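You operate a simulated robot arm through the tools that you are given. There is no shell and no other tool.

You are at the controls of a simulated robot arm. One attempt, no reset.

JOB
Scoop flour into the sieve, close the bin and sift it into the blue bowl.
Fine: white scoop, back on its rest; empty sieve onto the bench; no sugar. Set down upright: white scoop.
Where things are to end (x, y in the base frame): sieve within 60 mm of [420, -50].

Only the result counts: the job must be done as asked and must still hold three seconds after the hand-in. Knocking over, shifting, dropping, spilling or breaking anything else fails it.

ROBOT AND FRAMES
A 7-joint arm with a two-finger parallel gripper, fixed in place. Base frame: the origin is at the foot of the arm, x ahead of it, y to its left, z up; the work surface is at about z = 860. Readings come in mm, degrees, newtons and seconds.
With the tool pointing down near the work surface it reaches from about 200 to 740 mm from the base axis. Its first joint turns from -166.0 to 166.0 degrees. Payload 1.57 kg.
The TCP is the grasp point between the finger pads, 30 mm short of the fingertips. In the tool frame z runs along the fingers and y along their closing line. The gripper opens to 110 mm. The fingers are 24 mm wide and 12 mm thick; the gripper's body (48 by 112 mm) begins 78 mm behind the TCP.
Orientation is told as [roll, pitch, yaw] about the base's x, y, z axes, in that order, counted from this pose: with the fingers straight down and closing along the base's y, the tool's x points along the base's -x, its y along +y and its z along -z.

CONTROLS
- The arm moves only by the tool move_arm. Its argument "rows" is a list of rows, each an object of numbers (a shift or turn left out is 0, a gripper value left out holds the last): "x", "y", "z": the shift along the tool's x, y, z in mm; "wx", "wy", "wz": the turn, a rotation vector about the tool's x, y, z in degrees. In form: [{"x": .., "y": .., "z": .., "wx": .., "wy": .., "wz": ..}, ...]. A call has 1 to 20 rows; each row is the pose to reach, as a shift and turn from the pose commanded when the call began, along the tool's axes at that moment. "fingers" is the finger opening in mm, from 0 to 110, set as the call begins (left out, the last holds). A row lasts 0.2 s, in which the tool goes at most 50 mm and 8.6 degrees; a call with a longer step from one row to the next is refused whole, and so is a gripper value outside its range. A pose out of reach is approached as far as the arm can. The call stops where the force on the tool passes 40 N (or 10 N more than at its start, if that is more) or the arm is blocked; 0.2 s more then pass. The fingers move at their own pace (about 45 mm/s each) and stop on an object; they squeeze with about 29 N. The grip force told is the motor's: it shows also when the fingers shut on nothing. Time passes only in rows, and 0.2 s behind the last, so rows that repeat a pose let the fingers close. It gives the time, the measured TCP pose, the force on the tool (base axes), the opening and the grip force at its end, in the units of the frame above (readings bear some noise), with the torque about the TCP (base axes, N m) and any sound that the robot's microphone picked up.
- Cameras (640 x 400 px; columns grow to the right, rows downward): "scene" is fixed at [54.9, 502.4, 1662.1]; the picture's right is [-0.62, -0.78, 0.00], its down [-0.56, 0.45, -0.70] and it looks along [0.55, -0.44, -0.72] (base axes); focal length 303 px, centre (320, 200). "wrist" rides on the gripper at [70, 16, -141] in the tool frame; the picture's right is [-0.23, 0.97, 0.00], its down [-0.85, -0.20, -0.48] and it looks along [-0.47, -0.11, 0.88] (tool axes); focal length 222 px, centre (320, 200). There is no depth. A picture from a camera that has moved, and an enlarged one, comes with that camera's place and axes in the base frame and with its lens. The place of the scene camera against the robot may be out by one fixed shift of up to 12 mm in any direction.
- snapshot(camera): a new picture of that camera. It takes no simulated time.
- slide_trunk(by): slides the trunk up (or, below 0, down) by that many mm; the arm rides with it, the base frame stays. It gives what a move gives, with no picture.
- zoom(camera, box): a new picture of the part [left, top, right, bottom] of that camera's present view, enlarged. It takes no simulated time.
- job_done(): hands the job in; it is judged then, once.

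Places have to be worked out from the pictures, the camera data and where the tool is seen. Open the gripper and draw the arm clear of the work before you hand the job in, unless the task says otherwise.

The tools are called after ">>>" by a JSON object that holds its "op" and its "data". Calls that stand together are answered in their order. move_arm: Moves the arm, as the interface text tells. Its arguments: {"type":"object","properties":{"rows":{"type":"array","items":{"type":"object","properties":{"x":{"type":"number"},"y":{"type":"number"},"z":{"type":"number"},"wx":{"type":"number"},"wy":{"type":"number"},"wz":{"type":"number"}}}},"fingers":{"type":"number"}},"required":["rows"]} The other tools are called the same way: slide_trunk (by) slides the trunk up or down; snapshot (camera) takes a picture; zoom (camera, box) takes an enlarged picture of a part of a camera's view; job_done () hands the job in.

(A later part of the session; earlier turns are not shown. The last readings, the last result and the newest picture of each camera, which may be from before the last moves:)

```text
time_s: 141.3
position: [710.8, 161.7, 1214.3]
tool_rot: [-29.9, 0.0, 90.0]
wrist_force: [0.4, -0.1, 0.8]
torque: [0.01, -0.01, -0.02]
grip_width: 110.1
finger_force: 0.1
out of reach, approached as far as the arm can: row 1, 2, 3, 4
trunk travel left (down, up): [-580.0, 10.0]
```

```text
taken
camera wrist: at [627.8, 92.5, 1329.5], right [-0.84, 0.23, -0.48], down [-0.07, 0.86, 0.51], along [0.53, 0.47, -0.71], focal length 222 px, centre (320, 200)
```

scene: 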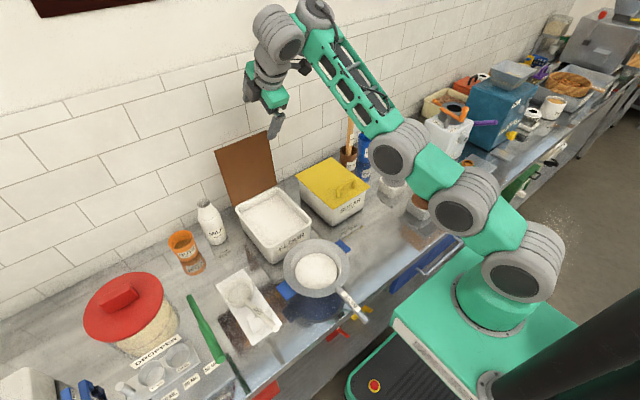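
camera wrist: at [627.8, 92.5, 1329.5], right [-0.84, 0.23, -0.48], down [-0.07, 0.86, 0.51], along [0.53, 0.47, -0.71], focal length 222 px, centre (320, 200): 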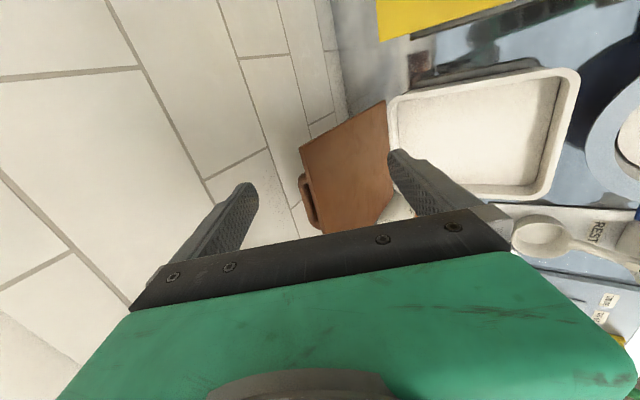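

The lid's near top corner checks out at about (758, 144, 1165). I move to (728, 160, 1185), just above the edge.

>>> {"op": "move_arm", "data": {"rows": [{"x": 0.5, "y": -1.6, "z": 17}, {"x": 1.5, "y": -1.5, "z": 34}, {"x": 1.5, "y": -1.5, "z": 34}]}}

>>> {"op": "zoom", "data": {"camera": "scene", "box": [180, 80, 380, 260]}}

>>> {"op": "snapshot", "data": {"camera": "wrist"}}

```text
time_s: 142.1
position: [712.8, 157.2, 1207.3]
tool_rot: [-29.3, 0.0, 90.0]
wrist_force: [0.2, 0.3, 0.8]
torque: [0.01, 0.02, 0.02]
grip_width: 110.1
finger_force: 0.0
out of reach, approached as far as the arm can: row 1, 2, 3
trunk travel left (down, up): [-580.0, 10.0]
```

```text
2.22 times, centred on (280, 170) of scene
camera zoom: at [54.9, 502.4, 1662.1], right [-0.62, -0.78, 0.0], down [-0.56, 0.45, -0.7], along [0.55, -0.44, -0.72], focal length 673 px, centre (409, 267)
```

zoom: 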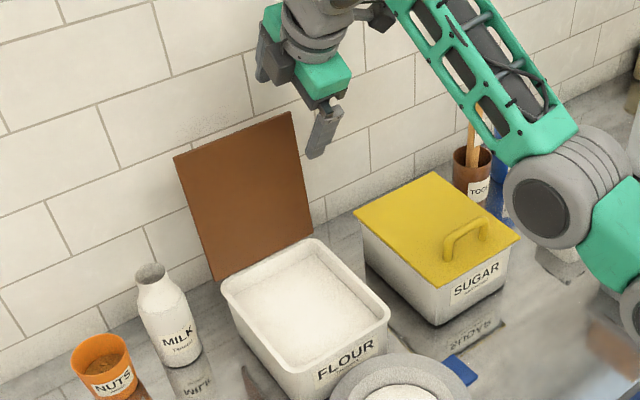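

```text
taken
camera wrist: at [631.1, 87.3, 1323.3], right [-0.85, 0.23, -0.48], down [-0.06, 0.85, 0.52], along [0.52, 0.47, -0.71], focal length 222 px, centre (320, 200)
```

wrist: 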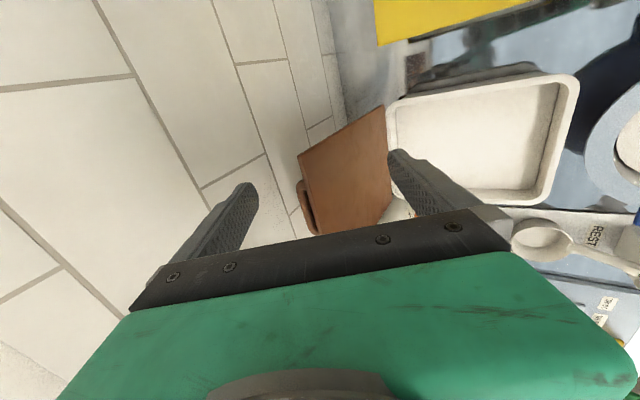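

The arm stalls at (713, 157, 1207) with this tilt. Since the trunk can lower the whole arm vertically, I test whether x≈740 is reachable at a greater height first.

>>> {"op": "move_arm", "data": {"rows": [{"y": -17, "z": -9}, {"y": -34, "z": -19}, {"y": -51, "z": -28}, {"y": -51, "z": -28}]}}

>>> {"op": "snapshot", "data": {"camera": "scene"}}

```text
time_s: 143.1
position: [729.5, 154.6, 1251.9]
tool_rot: [-30.0, -0.2, 90.1]
wrist_force: [-0.5, -1.2, 0.3]
torque: [0.0, -0.01, 0.0]
grip_width: 110.2
finger_force: 0.0
out of reach, approached as far as the arm can: row 1, 2, 3, 4
trunk travel left (down, up): [-580.0, 10.0]
```

```text
taken
```

scene: 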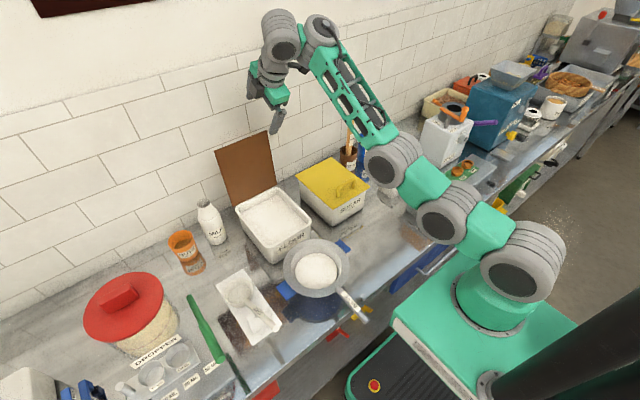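

That reached (729, 155, 1252) at 30° tilt. Lowering the trunk by 110 mm will now bring the far finger straight down behind the lid's edge, beside its handle.

>>> {"op": "slide_trunk", "data": {"by": -70}}

>>> {"op": "snapshot", "data": {"camera": "wrist"}}

>>> {"op": "zoom", "data": {"camera": "scene", "box": [180, 80, 380, 260]}}

```text
time_s: 144.2
position: [730.4, 153.7, 1182.4]
tool_rot: [-30.0, -0.2, 90.1]
wrist_force: [0.8, -0.2, -0.2]
torque: [-0.04, 0.02, -0.01]
grip_width: 109.9
finger_force: 0.0
trunk travel left (down, up): [-510.0, 80.0]
```

```text
taken
camera wrist: at [645.3, 84.1, 1297.4], right [-0.84, 0.23, -0.49], down [-0.07, 0.85, 0.52], along [0.53, 0.47, -0.7], focal length 222 px, centre (320, 200)
```

wrist: 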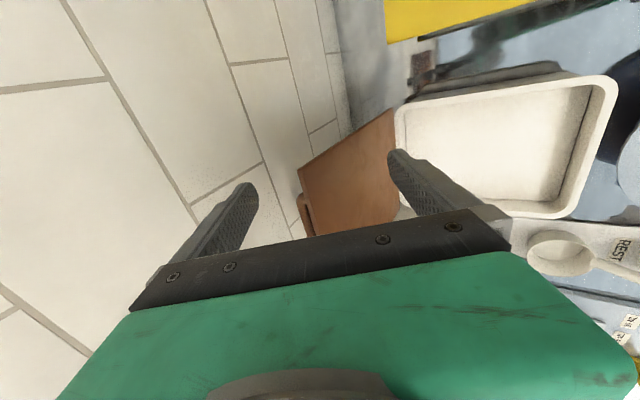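

```text
2.22 times, centred on (280, 170) of scene
camera zoom: at [54.9, 502.4, 1662.1], right [-0.62, -0.78, 0.0], down [-0.56, 0.45, -0.7], along [0.55, -0.44, -0.72], focal length 673 px, centre (409, 267)
```

zoom: 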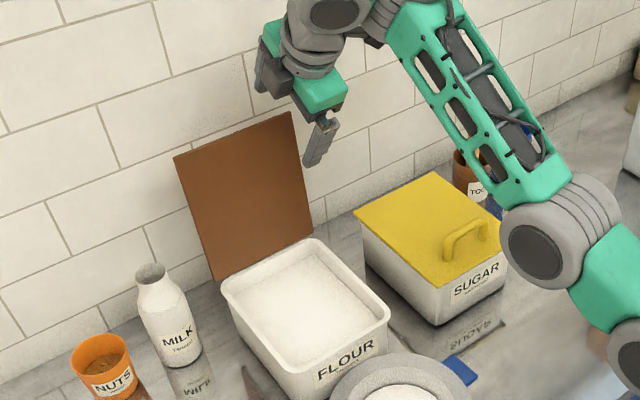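

The lid corner (757, 144, 1166) is between the fingers, with the far finger beside the handle. I lower the trunk another 45 mm.

>>> {"op": "slide_trunk", "data": {"by": -45}}

>>> {"op": "snapshot", "data": {"camera": "wrist"}}

>>> {"op": "zoom", "data": {"camera": "scene", "box": [200, 80, 360, 220]}}

```text
time_s: 145.1
position: [730.1, 155.0, 1136.8]
tool_rot: [-30.0, -0.2, 90.2]
wrist_force: [1.0, 0.9, 0.8]
torque: [-0.02, 0.02, 0.0]
grip_width: 109.8
finger_force: 0.1
trunk travel left (down, up): [-465.0, 125.0]
```

```text
taken
camera wrist: at [645.3, 84.0, 1252.4], right [-0.84, 0.23, -0.49], down [-0.07, 0.85, 0.52], along [0.53, 0.47, -0.7], focal length 222 px, centre (320, 200)
```

wrist: 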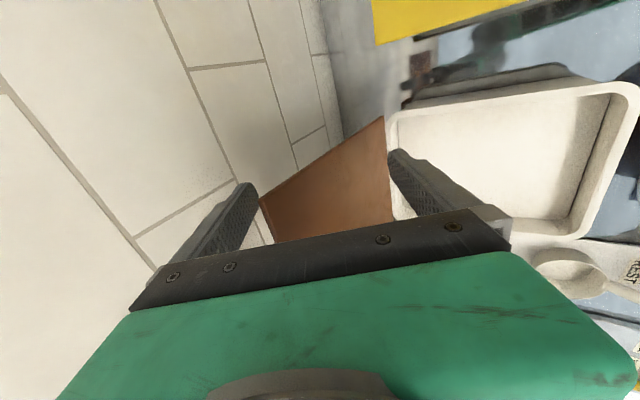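

```text
2.86 times, centred on (280, 150) of scene
camera zoom: at [54.9, 502.4, 1662.1], right [-0.62, -0.78, 0.0], down [-0.56, 0.45, -0.7], along [0.55, -0.44, -0.72], focal length 865 px, centre (434, 343)
```

zoom: 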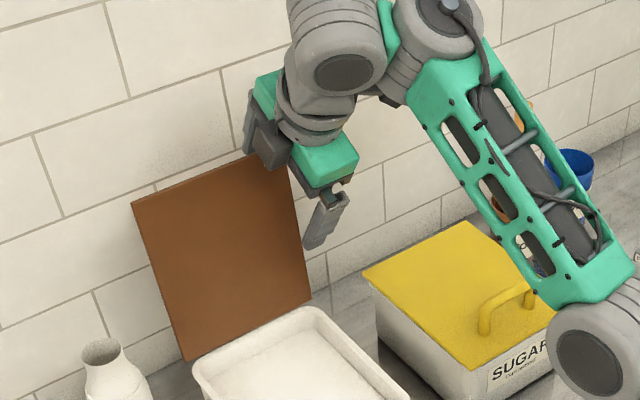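

The far finger is behind the lid's edge. I pull gently towards the robot.

>>> {"op": "move_arm", "data": {"rows": [{"y": 10.4, "z": -6}, {"y": 20.8, "z": -12}, {"y": 31.2, "z": -18}, {"y": 41.6, "z": -24}, {"y": 41.6, "z": -24}]}}

>>> {"op": "zoom", "data": {"camera": "scene", "box": [200, 80, 360, 220]}}

>>> {"op": "snapshot", "data": {"camera": "wrist"}}

```text
time_s: 146.3
position: [700.8, 159.0, 1142.4]
tool_rot: [-30.0, -0.2, 90.0]
wrist_force: [0.0, 0.5, 0.2]
torque: [-0.01, -0.01, -0.03]
grip_width: 110.0
finger_force: 0.0
out of reach, approached as far as the arm can: row 3, 4, 5
trunk travel left (down, up): [-465.0, 125.0]
```

```text
2.86 times, centred on (280, 150) of scene
camera zoom: at [54.9, 502.4, 1662.1], right [-0.62, -0.78, 0.0], down [-0.56, 0.45, -0.7], along [0.55, -0.44, -0.72], focal length 865 px, centre (434, 343)
```

zoom: 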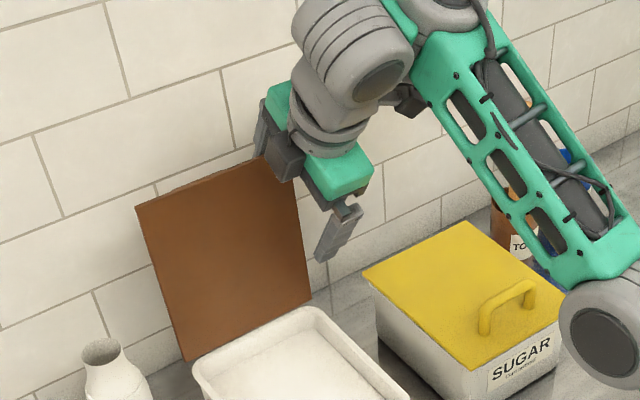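

```text
taken
camera wrist: at [616.1, 88.1, 1256.9], right [-0.84, 0.23, -0.49], down [-0.07, 0.85, 0.52], along [0.53, 0.47, -0.71], focal length 222 px, centre (320, 200)
```

wrist: 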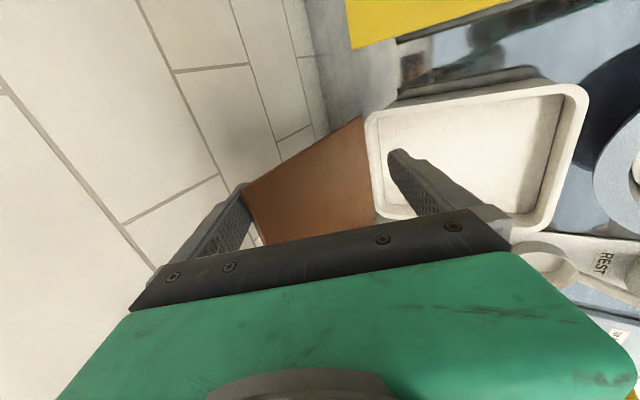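

The lid is starting to follow the finger. I keep pulling while bringing the tool back towards vertical, where the arm has more freedom.

>>> {"op": "move_arm", "data": {"rows": [{"y": 12, "z": -9, "wx": -7.5}, {"y": 24, "z": -18, "wx": -15}, {"y": 24, "z": -18, "wx": -15}]}}

>>> {"op": "zoom", "data": {"camera": "scene", "box": [200, 80, 360, 220]}}

>>> {"op": "snapshot", "data": {"camera": "wrist"}}

```text
time_s: 147.1
position: [670.2, 158.3, 1145.6]
tool_rot: [-15.0, -0.1, 90.2]
wrist_force: [-0.2, 0.0, -0.5]
torque: [0.01, -0.03, -0.04]
grip_width: 110.1
finger_force: 0.1
trunk travel left (down, up): [-465.0, 125.0]
```

```text
2.86 times, centred on (280, 150) of scene
camera zoom: at [54.9, 502.4, 1662.1], right [-0.62, -0.78, 0.0], down [-0.56, 0.45, -0.7], along [0.55, -0.44, -0.72], focal length 865 px, centre (434, 343)
```

zoom: 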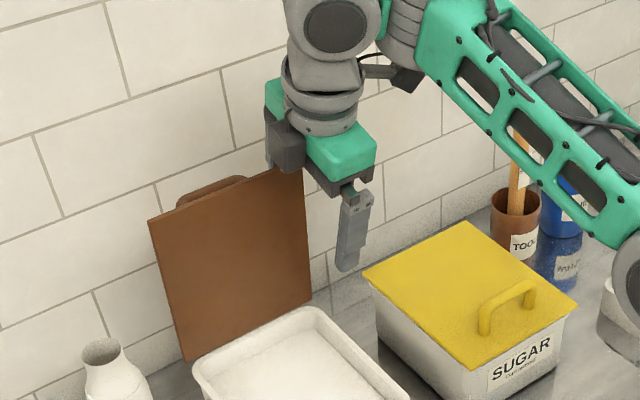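

```text
taken
camera wrist: at [618.3, 88.1, 1278.7], right [-0.94, 0.23, -0.25], down [0.07, 0.85, 0.52], along [0.33, 0.47, -0.82], focal length 222 px, centre (320, 200)
```

wrist: 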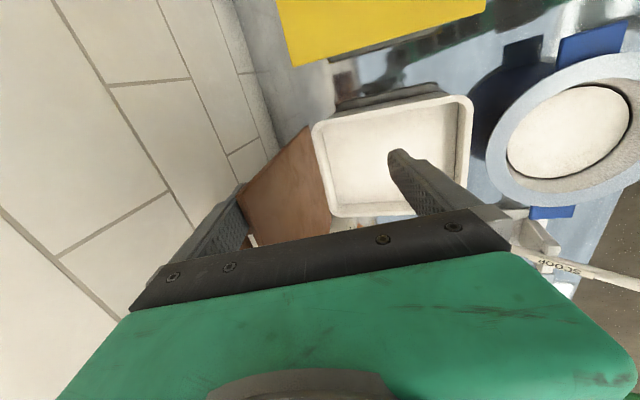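

The lid is nearly vertical now and following well. I continue pulling and return the tool to vertical, narrowing the gap so the lid is caught gently.

>>> {"op": "move_arm", "data": {"rows": [{"y": 10, "z": -4, "wx": -5}, {"y": 19, "z": -8, "wx": -10}, {"y": 27.7, "z": -12.6, "wx": -15}, {"y": 27.7, "z": -12.6, "wx": -15}], "fingers": 80}}

>>> {"op": "zoom", "data": {"camera": "scene", "box": [200, 80, 360, 220]}}

>>> {"op": "snapshot", "data": {"camera": "wrist"}}

```text
time_s: 148.1
position: [639.8, 158.7, 1151.1]
tool_rot: [0.0, -0.1, 90.1]
wrist_force: [-0.5, -0.2, -0.5]
torque: [0.03, 0.02, -0.02]
grip_width: 80.2
finger_force: 0.0
trunk travel left (down, up): [-465.0, 125.0]
```

```text
2.86 times, centred on (280, 150) of scene
camera zoom: at [54.9, 502.4, 1662.1], right [-0.62, -0.78, 0.0], down [-0.56, 0.45, -0.7], along [0.55, -0.44, -0.72], focal length 865 px, centre (434, 343)
```

zoom: 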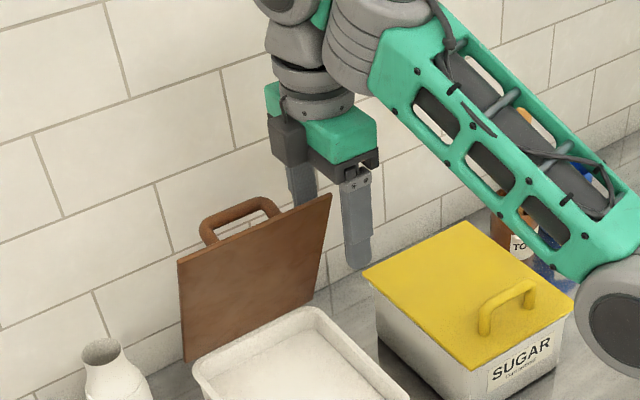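

```text
taken
camera wrist: at [623.9, 88.3, 1292.2], right [-0.97, 0.23, 0.0], down [0.2, 0.85, 0.48], along [0.11, 0.47, -0.88], focal length 222 px, centre (320, 200)
```

wrist: 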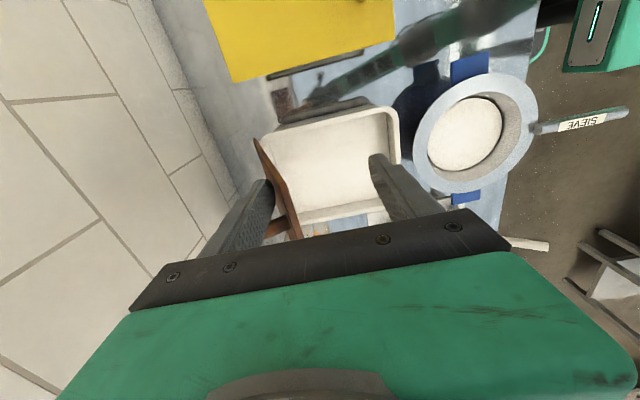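

The lid now leans forward past vertical. I wait a moment to see whether it holds its angle or falls by itself.

>>> {"op": "move_arm", "data": {"rows": [{}, {}, {}]}}

>>> {"op": "zoom", "data": {"camera": "scene", "box": [200, 80, 360, 220]}}

```text
time_s: 148.9
position: [640.0, 158.7, 1150.2]
tool_rot: [-0.1, -0.1, 89.9]
wrist_force: [0.0, -0.4, -0.6]
torque: [0.0, 0.02, -0.02]
grip_width: 79.9
finger_force: 0.1
trunk travel left (down, up): [-465.0, 125.0]
```

```text
2.86 times, centred on (280, 150) of scene
camera zoom: at [54.9, 502.4, 1662.1], right [-0.62, -0.78, 0.0], down [-0.56, 0.45, -0.7], along [0.55, -0.44, -0.72], focal length 865 px, centre (434, 343)
```

zoom: 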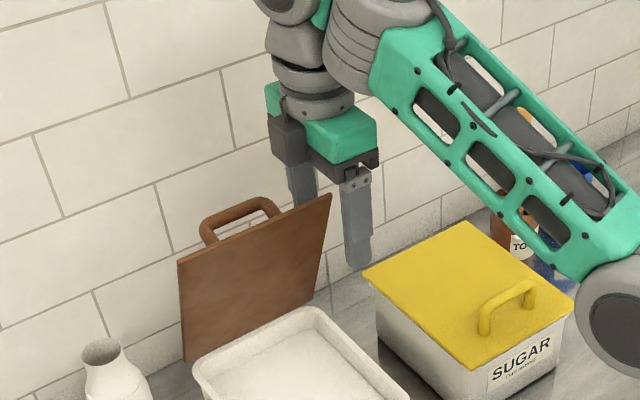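

The lid holds its angle by hinge friction. I open wide again and push it further over with the far finger.

>>> {"op": "move_arm", "data": {"rows": [{"y": 5}, {"y": 20}, {"x": -2, "y": 35}, {"x": -4, "y": 50}, {"x": -5, "y": 65}, {"x": -5, "y": 65}], "fingers": 110}}

>>> {"op": "zoom", "data": {"camera": "scene", "box": [200, 80, 360, 220]}}

```text
time_s: 150.3
position: [574.9, 164.2, 1150.7]
tool_rot: [0.0, -0.1, 89.9]
wrist_force: [-0.2, -0.5, 0.9]
torque: [0.01, 0.01, 0.01]
grip_width: 110.2
finger_force: 0.1
trunk travel left (down, up): [-465.0, 125.0]
```

```text
2.86 times, centred on (280, 150) of scene
camera zoom: at [54.9, 502.4, 1662.1], right [-0.62, -0.78, 0.0], down [-0.56, 0.45, -0.7], along [0.55, -0.44, -0.72], focal length 865 px, centre (434, 343)
```

zoom: 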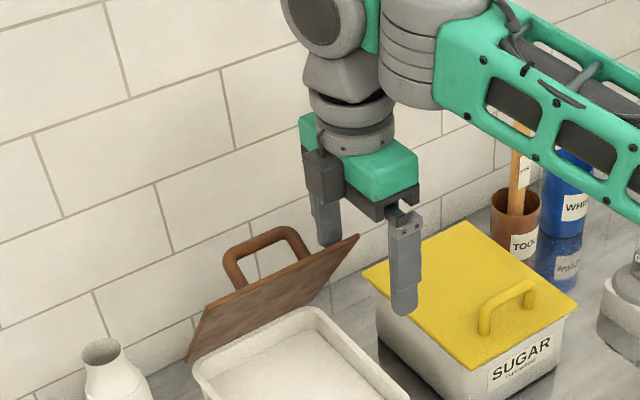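

The lid leans about 32° forward. I continue along the arc: forward and down.

>>> {"op": "move_arm", "data": {"rows": [{"y": 9, "z": 13}, {"y": 17, "z": 25}, {"y": 25, "z": 37}, {"y": 32, "z": 49}, {"y": 32, "z": 49}]}}

>>> {"op": "zoom", "data": {"camera": "scene", "box": [200, 100, 380, 250]}}

```text
time_s: 151.5
position: [543.7, 163.4, 1102.7]
tool_rot: [0.0, -0.1, 90.0]
wrist_force: [0.2, 0.3, -0.3]
torque: [-0.03, 0.04, 0.02]
grip_width: 109.8
finger_force: 0.0
trunk travel left (down, up): [-465.0, 125.0]
```

```text
2.67 times, centred on (290, 175) of scene
camera zoom: at [54.9, 502.4, 1662.1], right [-0.62, -0.78, 0.0], down [-0.56, 0.45, -0.7], along [0.55, -0.44, -0.72], focal length 808 px, centre (400, 267)
```

zoom: 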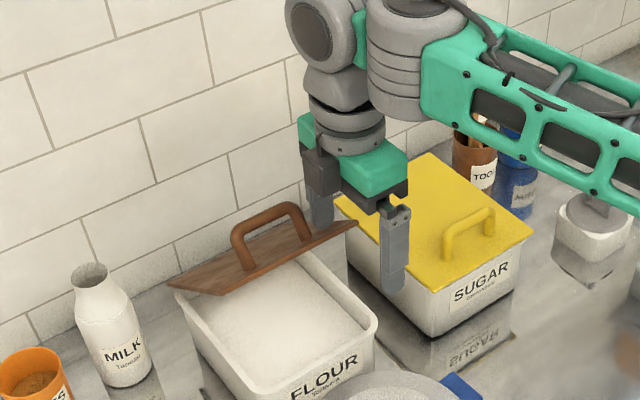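

The lid is more than halfway down. I rise, close the fingers and then press it down from above.

>>> {"op": "move_arm", "data": {"rows": [{"z": -20}, {"z": -40}, {"z": -60}, {"z": -60}]}}

>>> {"op": "move_arm", "data": {"rows": [{"y": -15}, {"y": -30}, {"y": -45}, {"y": -55}, {"y": -55}, {"y": -55}], "fingers": 0}}

>>> {"op": "zoom", "data": {"camera": "scene", "box": [200, 100, 380, 250]}}

>>> {"op": "snapshot", "data": {"camera": "wrist"}}

```text
time_s: 152.5
position: [544.0, 163.6, 1160.7]
tool_rot: [0.0, -0.1, 90.0]
wrist_force: [-0.1, -0.2, -0.1]
torque: [0.01, -0.01, -0.01]
grip_width: 109.9
finger_force: 0.0
trunk travel left (down, up): [-465.0, 125.0]
```

```text
time_s: 153.9
position: [599.8, 163.0, 1162.0]
tool_rot: [0.0, -0.1, 90.0]
wrist_force: [-0.6, -0.3, 0.4]
torque: [0.0, 0.01, -0.01]
grip_width: 0.0
finger_force: 7.5
trunk travel left (down, up): [-465.0, 125.0]
```

```text
2.67 times, centred on (290, 175) of scene
camera zoom: at [54.9, 502.4, 1662.1], right [-0.62, -0.78, 0.0], down [-0.56, 0.45, -0.7], along [0.55, -0.44, -0.72], focal length 808 px, centre (400, 267)
```

zoom: 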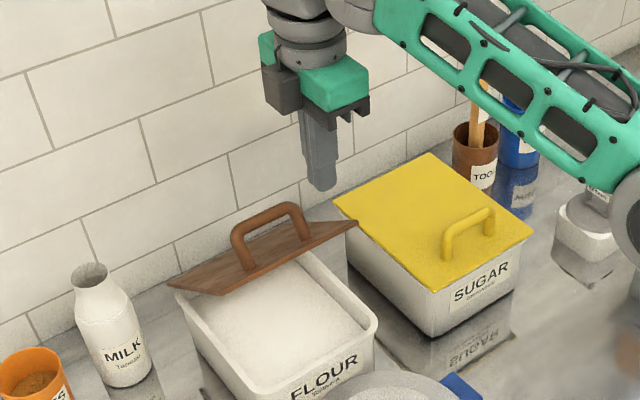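

```text
taken
camera wrist: at [582.6, 93.2, 1303.6], right [-0.97, 0.23, 0.0], down [0.2, 0.85, 0.48], along [0.11, 0.47, -0.88], focal length 222 px, centre (320, 200)
```

wrist: 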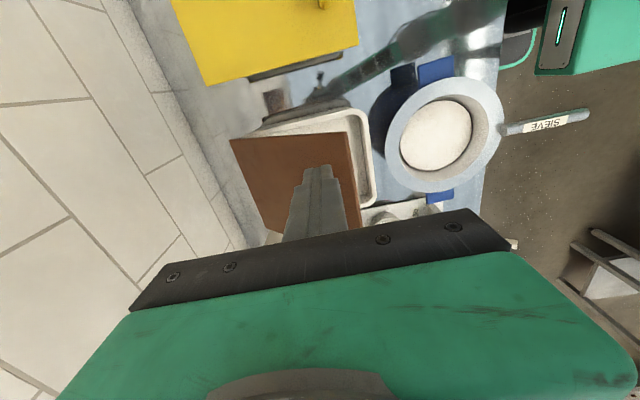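

The closed fingers are above the lid. I press down in steps.

>>> {"op": "move_arm", "data": {"rows": [{"z": 15}, {"z": 30}, {"z": 45}, {"z": 60}, {"z": 60}]}}

>>> {"op": "move_arm", "data": {"rows": [{"z": 10}, {"z": 20}, {"z": 30}, {"z": 40}, {"z": 40}]}}

>>> {"op": "zoom", "data": {"camera": "scene", "box": [200, 100, 380, 250]}}

```text
time_s: 155.1
position: [597.2, 163.0, 1103.0]
tool_rot: [0.0, -0.1, 90.0]
wrist_force: [0.4, -0.2, 0.4]
torque: [0.0, -0.02, 0.02]
grip_width: 0.0
finger_force: 21.2
trunk travel left (down, up): [-465.0, 125.0]
```

```text
time_s: 156.3
position: [598.7, 163.5, 1061.7]
tool_rot: [0.0, 0.0, 90.0]
wrist_force: [0.2, 0.7, -1.0]
torque: [-0.02, 0.0, 0.01]
grip_width: 0.2
finger_force: 21.6
trunk travel left (down, up): [-465.0, 125.0]
```

```text
2.67 times, centred on (290, 175) of scene
camera zoom: at [54.9, 502.4, 1662.1], right [-0.62, -0.78, 0.0], down [-0.56, 0.45, -0.7], along [0.55, -0.44, -0.72], focal length 808 px, centre (400, 267)
```

zoom: 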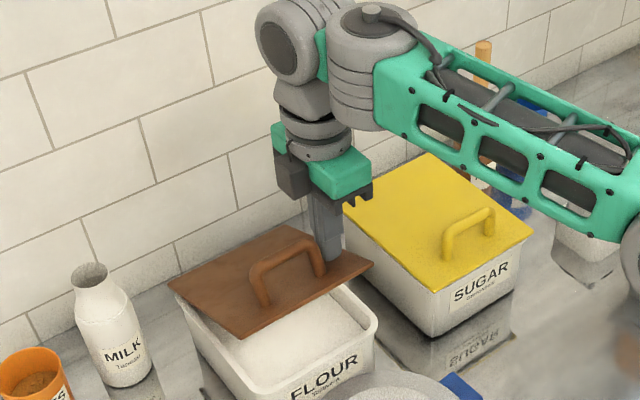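

The lid follows smoothly. I keep pressing.

>>> {"op": "move_arm", "data": {"rows": [{"z": 10}, {"z": 20}, {"z": 30}, {"z": 30}]}}

>>> {"op": "zoom", "data": {"camera": "scene", "box": [200, 100, 380, 250]}}

```text
time_s: 157.3
position: [597.6, 164.7, 1032.4]
tool_rot: [0.0, -0.1, 90.0]
wrist_force: [0.0, 0.5, 0.7]
torque: [0.0, -0.03, -0.03]
grip_width: 0.1
finger_force: 21.0
trunk travel left (down, up): [-465.0, 125.0]
```

```text
2.67 times, centred on (290, 175) of scene
camera zoom: at [54.9, 502.4, 1662.1], right [-0.62, -0.78, 0.0], down [-0.56, 0.45, -0.7], along [0.55, -0.44, -0.72], focal length 808 px, centre (400, 267)
```

zoom: 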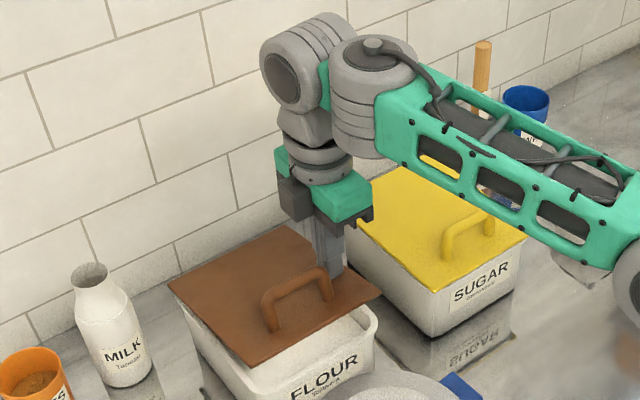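

Nearly closed. I keep pressing in smaller steps, watching the force.

>>> {"op": "move_arm", "data": {"rows": [{"z": 6}, {"z": 12}, {"z": 18}, {"z": 18}]}}

>>> {"op": "move_arm", "data": {"rows": [{"z": 4}, {"z": 8}, {"z": 8}]}}

>>> {"op": "zoom", "data": {"camera": "scene", "box": [200, 100, 380, 250]}}

```text
time_s: 158.3
position: [598.8, 163.9, 1013.7]
tool_rot: [0.0, -0.1, 90.1]
wrist_force: [0.2, -0.2, 0.1]
torque: [0.01, 0.01, -0.02]
grip_width: 0.1
finger_force: 21.1
trunk travel left (down, up): [-465.0, 125.0]
```

```text
time_s: 159.1
position: [598.5, 163.7, 1007.1]
tool_rot: [-0.1, -0.1, 90.1]
wrist_force: [-0.4, 0.4, 0.7]
torque: [0.0, 0.0, -0.02]
grip_width: 0.1
finger_force: 21.9
trunk travel left (down, up): [-465.0, 125.0]
```

```text
2.67 times, centred on (290, 175) of scene
camera zoom: at [54.9, 502.4, 1662.1], right [-0.62, -0.78, 0.0], down [-0.56, 0.45, -0.7], along [0.55, -0.44, -0.72], focal length 808 px, centre (400, 267)
```

zoom: 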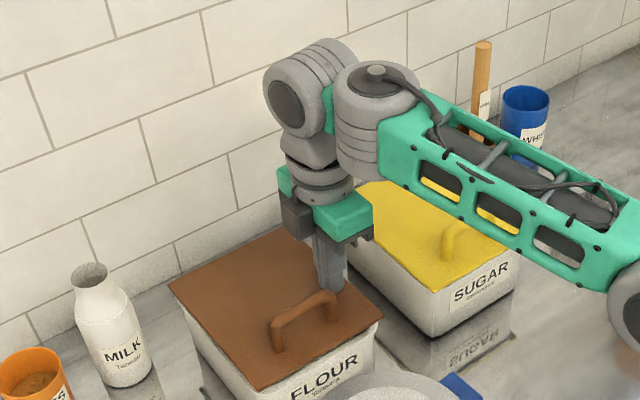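

Almost flat. I take a few more millimetres until I feel it seat.

>>> {"op": "move_arm", "data": {"rows": [{"z": 2.5}, {"z": 5}, {"z": 5}]}}

>>> {"op": "move_arm", "data": {"rows": [{"z": 2.5}, {"z": 5}, {"z": 5}]}}

>>> {"op": "zoom", "data": {"camera": "scene", "box": [220, 150, 340, 260]}}

```text
time_s: 159.9
position: [597.6, 163.7, 1001.3]
tool_rot: [0.0, -0.1, 90.0]
wrist_force: [-0.8, 0.3, -0.1]
torque: [-0.02, 0.03, -0.01]
grip_width: 0.0
finger_force: 21.3
trunk travel left (down, up): [-465.0, 125.0]
```

```text
time_s: 160.7
position: [599.1, 164.0, 997.7]
tool_rot: [-0.3, -0.2, 90.0]
wrist_force: [2.0, 0.6, 11.2]
torque: [-0.09, -0.01, -0.04]
grip_width: 0.0
finger_force: 21.3
trunk travel left (down, up): [-465.0, 125.0]
```

```text
3.64 times, centred on (280, 205) of scene
camera zoom: at [54.9, 502.4, 1662.1], right [-0.62, -0.78, 0.0], down [-0.56, 0.45, -0.7], along [0.55, -0.44, -0.72], focal length 1101 px, centre (466, 182)
```

zoom: 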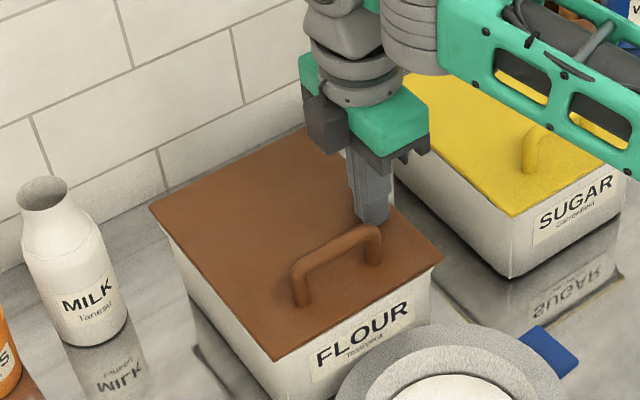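

Contact at 11 N: the bin is closed. I rise straight up, well clear.

>>> {"op": "move_arm", "data": {"rows": [{"z": -15}, {"z": -40}, {"z": -70}, {"z": -105}, {"z": -140}, {"z": -160}, {"z": -160}]}}

>>> {"op": "snapshot", "data": {"camera": "scene"}}

>>> {"op": "snapshot", "data": {"camera": "wrist"}}

```text
time_s: 162.3
position: [598.2, 162.7, 1155.9]
tool_rot: [0.1, 0.0, 90.0]
wrist_force: [-0.5, -0.1, 0.2]
torque: [0.04, -0.01, 0.0]
grip_width: 0.0
finger_force: 21.6
trunk travel left (down, up): [-465.0, 125.0]
```

```text
taken
```

scene: 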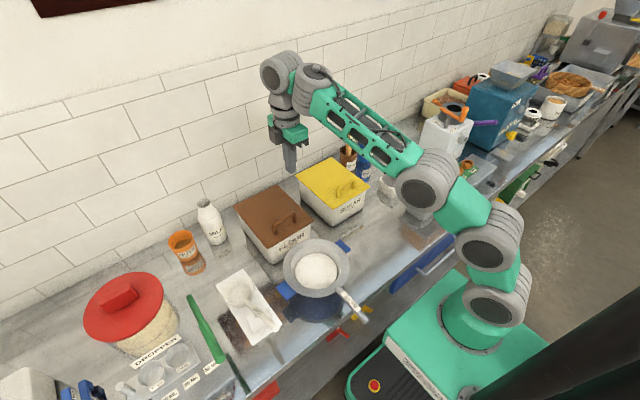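

```text
taken
camera wrist: at [582.4, 93.6, 1297.6], right [-0.97, 0.23, 0.0], down [0.2, 0.85, 0.48], along [0.11, 0.47, -0.88], focal length 222 px, centre (320, 200)
```

wrist: 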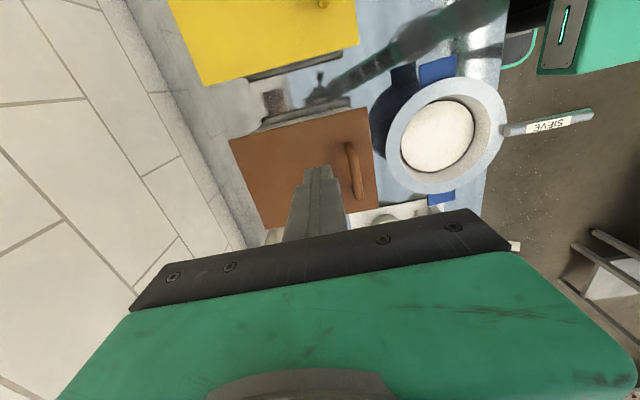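

The bin is closed and everything else is in place. I move over towards the sieve handle at safe height, then turn the wrist so the fingers close along y.

>>> {"op": "move_arm", "data": {"rows": [{"x": -8, "y": 35}, {"x": -16, "y": 70}, {"x": -24, "y": 105}, {"x": -32, "y": 140}, {"x": -40, "y": 175}, {"x": -48, "y": 210}, {"x": -56, "y": 245}, {"x": -63, "y": 278}, {"x": -63, "y": 278}], "fingers": 60}}

>>> {"op": "move_arm", "data": {"rows": [{"wz": 8.2}, {"wz": 16.4}, {"wz": 24.6}, {"wz": 32.8}, {"wz": 41}, {"wz": 49.2}, {"wz": 57.4}, {"wz": 65.6}, {"wz": 73.8}, {"wz": 82}, {"wz": 90}, {"wz": 90}]}}

>>> {"op": "snapshot", "data": {"camera": "wrist"}}

>>> {"op": "snapshot", "data": {"camera": "scene"}}

```text
time_s: 164.3
position: [320.4, 225.1, 1156.0]
tool_rot: [-0.1, -0.1, 89.9]
wrist_force: [-0.2, -0.3, 1.0]
torque: [-0.01, -0.03, 0.0]
grip_width: 60.2
finger_force: 0.0
trunk travel left (down, up): [-465.0, 125.0]
```

```text
time_s: 166.9
position: [318.4, 226.1, 1155.9]
tool_rot: [0.1, 0.0, -0.1]
wrist_force: [0.1, 0.6, -0.3]
torque: [-0.02, 0.0, 0.02]
grip_width: 60.0
finger_force: 0.1
trunk travel left (down, up): [-465.0, 125.0]
```

```text
taken
camera wrist: at [250.7, 242.3, 1297.9], right [0.23, 0.97, 0.0], down [0.85, -0.2, 0.48], along [0.47, -0.11, -0.88], focal length 222 px, centre (320, 200)
```

wrist: 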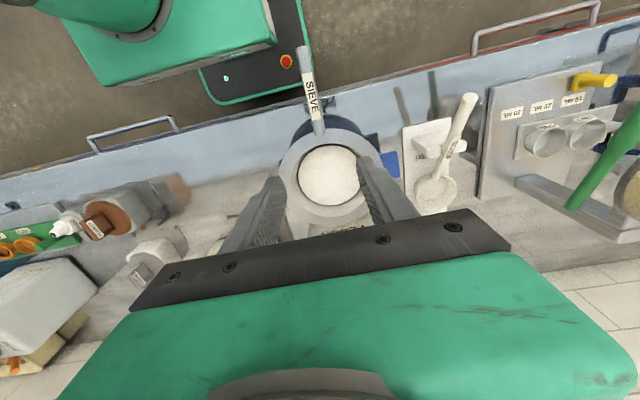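

```text
taken
```

scene: 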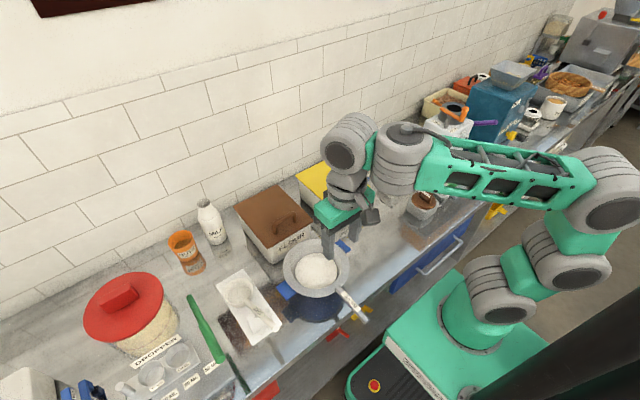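

Tool-down with fingers along y, above the sieve. I zoom in to fix the handle's line and height.

>>> {"op": "zoom", "data": {"camera": "wrist", "box": [240, 30, 420, 230]}}

>>> {"op": "zoom", "data": {"camera": "scene", "box": [270, 230, 390, 340]}}

```text
2.00 times, centred on (330, 130) of wrist
camera zoom: at [250.7, 242.3, 1297.9], right [0.23, 0.97, 0.0], down [0.85, -0.2, 0.48], along [0.47, -0.11, -0.88], focal length 444 px, centre (300, 340)
```

zoom: 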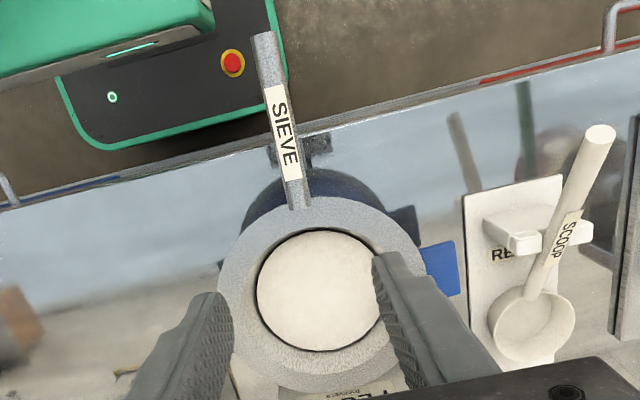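

```text
3.64 times, centred on (330, 285) of scene
camera zoom: at [54.9, 502.4, 1662.1], right [-0.62, -0.78, 0.0], down [-0.56, 0.45, -0.7], along [0.55, -0.44, -0.72], focal length 1101 px, centre (284, -109)
```

zoom: 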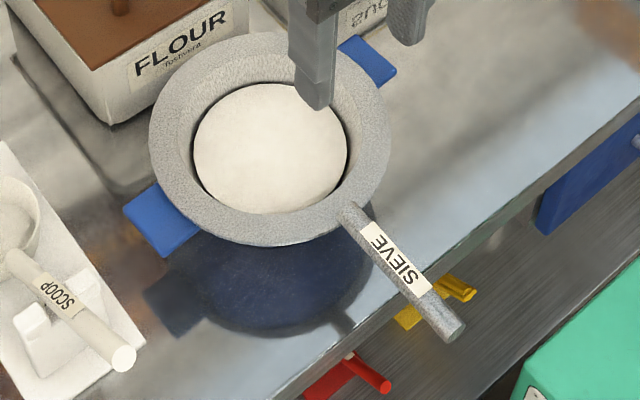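

The sieve handle runs level at z≈942, y≈225.5, from x≈217 to 322, and the sieve's centre is near (402, 227). I move to x=298 and lower the trunk by 150 mm, staying above the handle.

>>> {"op": "move_arm", "data": {"rows": [{"x": 10, "y": -0.3}, {"x": 20, "y": -0.6}, {"x": 20, "y": -0.6}]}}

>>> {"op": "slide_trunk", "data": {"by": -140}}

>>> {"op": "snapshot", "data": {"camera": "wrist"}}

>>> {"op": "snapshot", "data": {"camera": "scene"}}

```text
time_s: 167.7
position: [300.0, 226.0, 1155.5]
tool_rot: [0.1, -0.1, 0.0]
wrist_force: [-0.1, 0.5, -0.5]
torque: [0.01, 0.02, 0.01]
grip_width: 59.9
finger_force: 0.2
trunk travel left (down, up): [-465.0, 125.0]
```

```text
time_s: 169.3
position: [301.0, 225.5, 1016.2]
tool_rot: [0.1, 0.0, 0.0]
wrist_force: [-0.3, 0.6, -0.3]
torque: [0.01, 0.0, 0.02]
grip_width: 60.0
finger_force: 0.1
trunk travel left (down, up): [-325.0, 265.0]
```

```text
taken
camera wrist: at [230.9, 241.3, 1157.8], right [0.23, 0.97, 0.0], down [0.85, -0.2, 0.48], along [0.47, -0.11, -0.88], focal length 222 px, centre (320, 200)
```

wrist: 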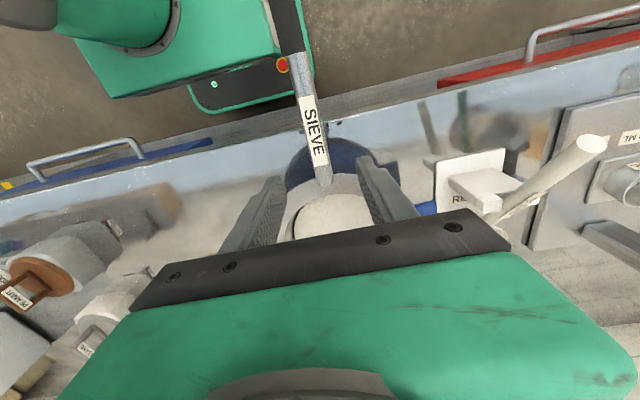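

```text
taken
```

scene: 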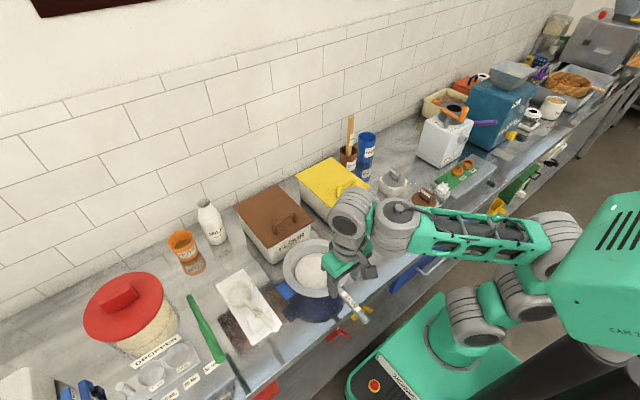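

The handle is centred between the fingers. I descend with the arm.

>>> {"op": "move_arm", "data": {"rows": [{"z": 12}, {"z": 25}, {"z": 38}, {"z": 38}]}}

>>> {"op": "snapshot", "data": {"camera": "wrist"}}

```text
time_s: 170.3
position: [300.1, 226.6, 977.1]
tool_rot: [0.1, 0.1, 0.0]
wrist_force: [-0.3, 0.6, 0.1]
torque: [0.01, -0.02, -0.01]
grip_width: 60.1
finger_force: 0.1
trunk travel left (down, up): [-325.0, 265.0]
```

```text
taken
camera wrist: at [230.8, 241.3, 1120.0], right [0.23, 0.97, 0.0], down [0.85, -0.2, 0.48], along [0.47, -0.11, -0.88], focal length 222 px, centre (320, 200)
```

wrist: 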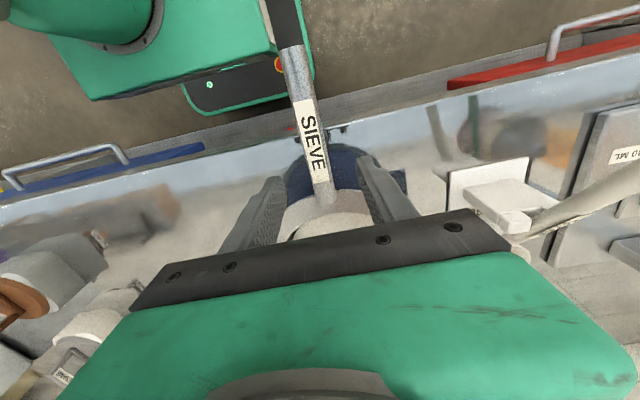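

The handle is slightly towards −y of centre. I correct by 2 mm and go down to grip height.

>>> {"op": "move_arm", "data": {"rows": [{"y": -1, "z": 12}, {"y": -2, "z": 24}, {"y": -2, "z": 35}, {"y": -2, "z": 35}]}}

>>> {"op": "zoom", "data": {"camera": "scene", "box": [270, 230, 390, 340]}}

>>> {"op": "snapshot", "data": {"camera": "wrist"}}

```text
time_s: 171.3
position: [300.1, 223.1, 942.6]
tool_rot: [0.2, 0.1, 0.0]
wrist_force: [0.0, -0.6, 0.5]
torque: [0.0, 0.01, -0.01]
grip_width: 60.1
finger_force: 0.1
trunk travel left (down, up): [-325.0, 265.0]
```

```text
3.64 times, centred on (330, 285) of scene
camera zoom: at [54.9, 502.4, 1662.1], right [-0.62, -0.78, 0.0], down [-0.56, 0.45, -0.7], along [0.55, -0.44, -0.72], focal length 1101 px, centre (284, -109)
```

zoom: 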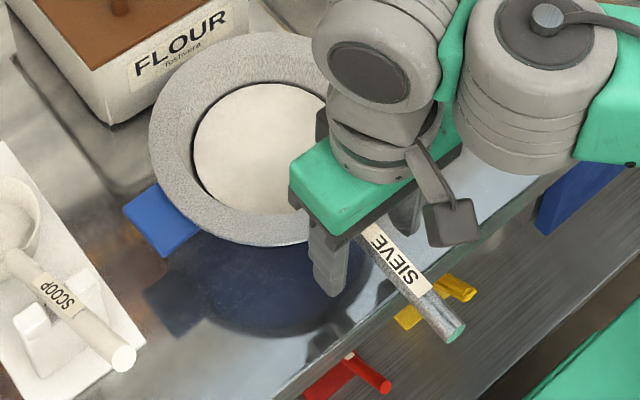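

```text
taken
camera wrist: at [230.7, 239.5, 1084.6], right [0.23, 0.97, 0.0], down [0.85, -0.2, 0.48], along [0.47, -0.11, -0.88], focal length 222 px, centre (320, 200)
```

wrist: 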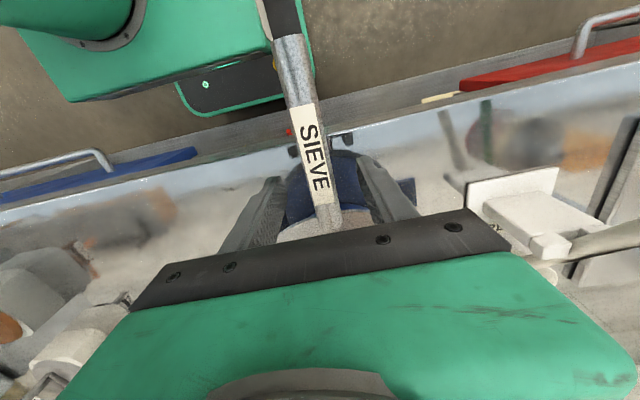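

The handle is centred between the pads. I close the gripper.

>>> {"op": "move_arm", "data": {"rows": [{}, {}, {}, {}, {}], "fingers": 0}}

>>> {"op": "zoom", "data": {"camera": "scene", "box": [270, 230, 390, 340]}}

```text
time_s: 172.5
position: [299.8, 222.6, 942.9]
tool_rot: [0.1, 0.0, 0.0]
wrist_force: [0.3, 0.8, 1.6]
torque: [0.0, -0.05, 0.03]
grip_width: 17.5
finger_force: 29.2
trunk travel left (down, up): [-325.0, 265.0]
```

```text
3.64 times, centred on (330, 285) of scene
camera zoom: at [54.9, 502.4, 1662.1], right [-0.62, -0.78, 0.0], down [-0.56, 0.45, -0.7], along [0.55, -0.44, -0.72], focal length 1101 px, centre (284, -109)
```

zoom: 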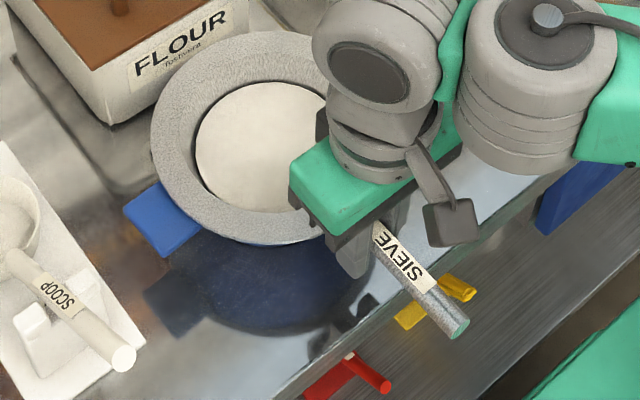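

Gripped at 17.5 mm and the bowl hasn't shifted. I lift 10 mm and check the load.

>>> {"op": "move_arm", "data": {"rows": [{"z": -3}, {"z": -6}, {"z": -10}, {"z": -10}]}}

>>> {"op": "zoom", "data": {"camera": "scene", "box": [270, 220, 390, 330]}}

```text
time_s: 173.5
position: [300.3, 223.7, 952.4]
tool_rot: [0.1, 0.1, 0.1]
wrist_force: [0.1, 0.5, -1.8]
torque: [-0.02, 0.24, -0.02]
grip_width: 17.2
finger_force: 29.1
trunk travel left (down, up): [-325.0, 265.0]
```

```text
3.64 times, centred on (330, 275) of scene
camera zoom: at [54.9, 502.4, 1662.1], right [-0.62, -0.78, 0.0], down [-0.56, 0.45, -0.7], along [0.55, -0.44, -0.72], focal length 1101 px, centre (284, -73)
```

zoom: 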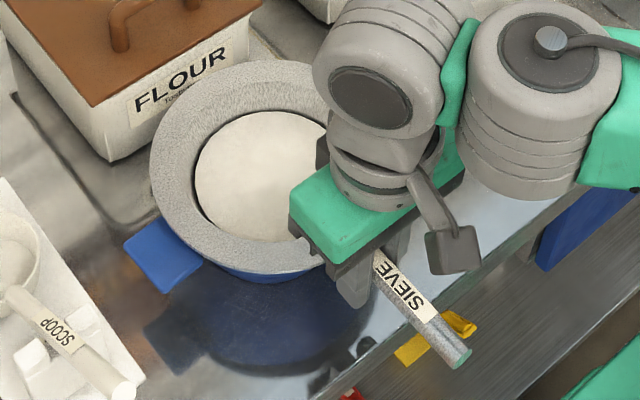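

The load is light at about 2.3 N and it holds. I lift further to see how deep the sieve sits in the bowl.

>>> {"op": "move_arm", "data": {"rows": [{"z": -5}, {"z": -12}, {"z": -20}, {"z": -26}, {"z": -30}, {"z": -30}]}}

>>> {"op": "zoom", "data": {"camera": "scene", "box": [270, 210, 390, 320]}}

>>> {"op": "snapshot", "data": {"camera": "wrist"}}

```text
time_s: 174.9
position: [299.1, 222.8, 982.5]
tool_rot: [0.0, 0.0, 0.2]
wrist_force: [0.3, 0.8, -2.1]
torque: [0.04, 0.17, 0.03]
grip_width: 17.5
finger_force: 28.7
trunk travel left (down, up): [-325.0, 265.0]
```

```text
3.64 times, centred on (330, 265) of scene
camera zoom: at [54.9, 502.4, 1662.1], right [-0.62, -0.78, 0.0], down [-0.56, 0.45, -0.7], along [0.55, -0.44, -0.72], focal length 1101 px, centre (284, -36)
```

zoom: 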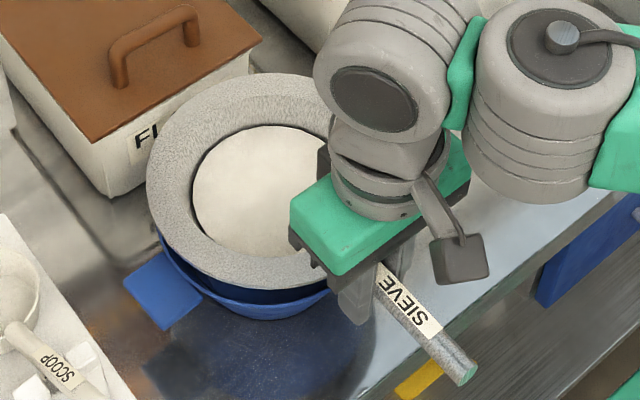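

```text
taken
camera wrist: at [230.8, 239.4, 1124.7], right [0.23, 0.97, 0.0], down [0.86, -0.2, 0.48], along [0.47, -0.11, -0.88], focal length 222 px, centre (320, 200)
```

wrist: 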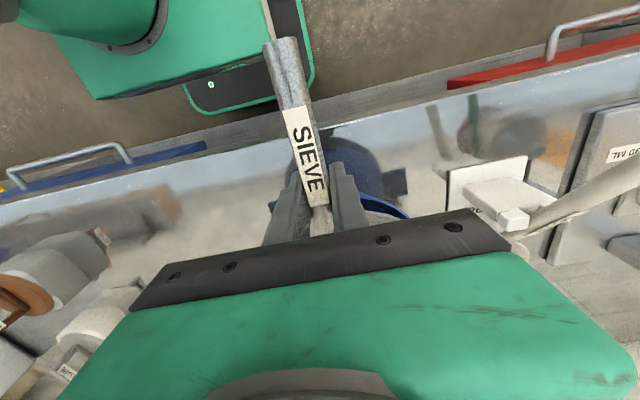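

The sieve body is nearly clear of the bowl. I lift another 12 mm, then start a small side-to-side shake directly above the bowl.

>>> {"op": "move_arm", "data": {"rows": [{"z": -6}, {"z": -12}, {"z": -12}]}}

>>> {"op": "move_arm", "data": {"rows": [{"y": 8}, {"y": -8}, {"y": 8}, {"y": -8}, {"y": 8}, {"y": -8}, {"y": 8}, {"y": -8}, {"y": 8}, {"y": -8}, {"y": 8}, {"y": 0}, {"y": 0}]}}

>>> {"op": "zoom", "data": {"camera": "scene", "box": [270, 210, 390, 320]}}

```text
time_s: 175.7
position: [301.2, 223.3, 994.2]
tool_rot: [0.1, 0.0, 0.0]
wrist_force: [0.1, 0.3, -2.4]
torque: [0.01, 0.21, -0.01]
grip_width: 17.1
finger_force: 29.1
trunk travel left (down, up): [-325.0, 265.0]
```

```text
time_s: 178.5
position: [300.6, 224.0, 994.4]
tool_rot: [0.2, 0.0, 0.1]
wrist_force: [0.9, 0.3, -1.9]
torque: [0.01, 0.22, 0.04]
grip_width: 17.2
finger_force: 28.9
trunk travel left (down, up): [-325.0, 265.0]
```

```text
3.64 times, centred on (330, 265) of scene
camera zoom: at [54.9, 502.4, 1662.1], right [-0.62, -0.78, 0.0], down [-0.56, 0.45, -0.7], along [0.55, -0.44, -0.72], focal length 1101 px, centre (284, -36)
```

zoom: 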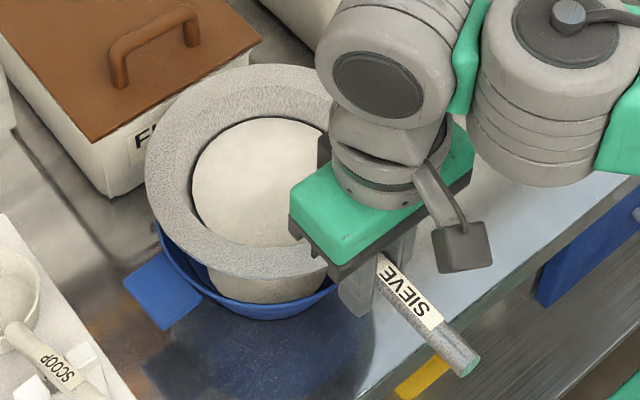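

The flour is still mostly in the sieve. I shake with more amplitude, still inside the bowl's mouth.

>>> {"op": "move_arm", "data": {"rows": [{"y": 14}, {"y": -14}, {"y": 14}, {"y": -14}, {"y": 14}, {"y": -14}, {"y": 14}, {"y": -14}, {"y": 14}, {"y": -14}, {"y": 14}, {"y": -14}, {"y": 14}, {"y": -14}, {"y": 14}, {"y": -14}, {"y": 14}, {"y": -14}, {"y": 0}, {"y": 0}]}}

>>> {"op": "zoom", "data": {"camera": "scene", "box": [270, 210, 390, 320]}}

```text
time_s: 182.7
position: [300.9, 223.9, 994.2]
tool_rot: [0.1, 0.0, 0.0]
wrist_force: [0.3, 0.1, -2.5]
torque: [0.0, 0.18, 0.0]
grip_width: 17.1
finger_force: 28.7
trunk travel left (down, up): [-325.0, 265.0]
```

```text
3.64 times, centred on (330, 265) of scene
camera zoom: at [54.9, 502.4, 1662.1], right [-0.62, -0.78, 0.0], down [-0.56, 0.45, -0.7], along [0.55, -0.44, -0.72], focal length 1101 px, centre (284, -36)
```

zoom: 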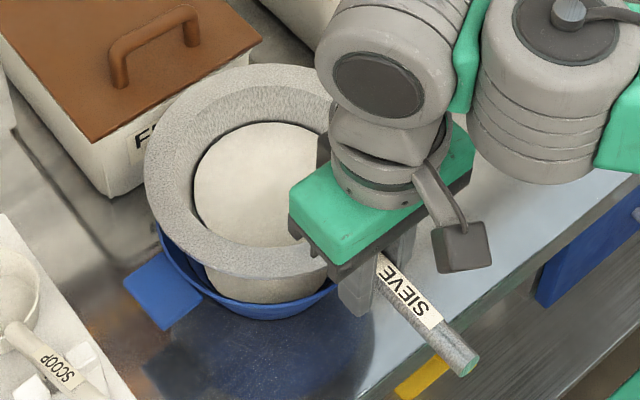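

The flour level has dropped a little, so shaking works. I keep going.

>>> {"op": "move_arm", "data": {"rows": [{"y": 15}, {"y": -15}, {"y": 15}, {"y": -15}, {"y": 15}, {"y": -15}, {"y": 15}, {"y": -15}, {"y": 15}, {"y": -15}, {"y": 15}, {"y": -15}, {"y": 15}, {"y": -15}, {"y": 15}, {"y": -15}, {"y": 15}, {"y": -15}, {"y": 15}, {"y": 0}]}}

>>> {"op": "move_arm", "data": {"rows": [{"x": 12}, {"x": -12}, {"x": 12}, {"x": -12}, {"x": 12}, {"x": -12}, {"x": 12}, {"x": -12}, {"x": 12}, {"x": -12}, {"x": 12}, {"x": -12}, {"x": 12}, {"x": -12}, {"x": 12}, {"x": -12}, {"x": 12}, {"x": -12}, {"x": 0}, {"x": 0}]}}

>>> {"op": "zoom", "data": {"camera": "scene", "box": [270, 210, 390, 320]}}

```text
time_s: 186.9
position: [300.1, 225.4, 994.9]
tool_rot: [0.1, 0.0, 0.0]
wrist_force: [0.1, 0.1, -1.2]
torque: [-0.03, 0.16, 0.0]
grip_width: 17.3
finger_force: 29.0
trunk travel left (down, up): [-325.0, 265.0]
```

```text
time_s: 191.1
position: [300.3, 223.0, 995.0]
tool_rot: [0.1, -0.1, 0.0]
wrist_force: [0.0, 0.2, -1.1]
torque: [-0.04, 0.17, -0.03]
grip_width: 17.0
finger_force: 29.4
trunk travel left (down, up): [-325.0, 265.0]
```

```text
3.64 times, centred on (330, 265) of scene
camera zoom: at [54.9, 502.4, 1662.1], right [-0.62, -0.78, 0.0], down [-0.56, 0.45, -0.7], along [0.55, -0.44, -0.72], focal length 1101 px, centre (284, -36)
```

zoom: 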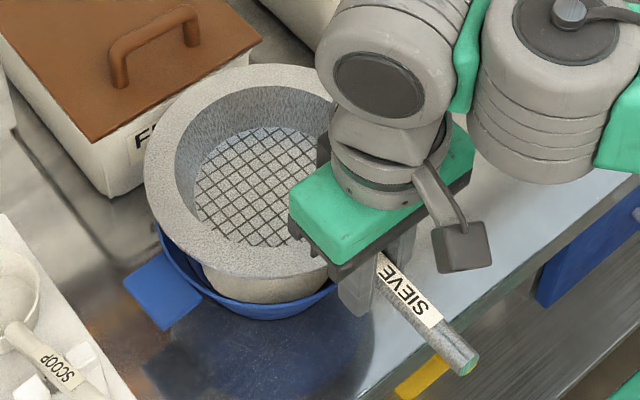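

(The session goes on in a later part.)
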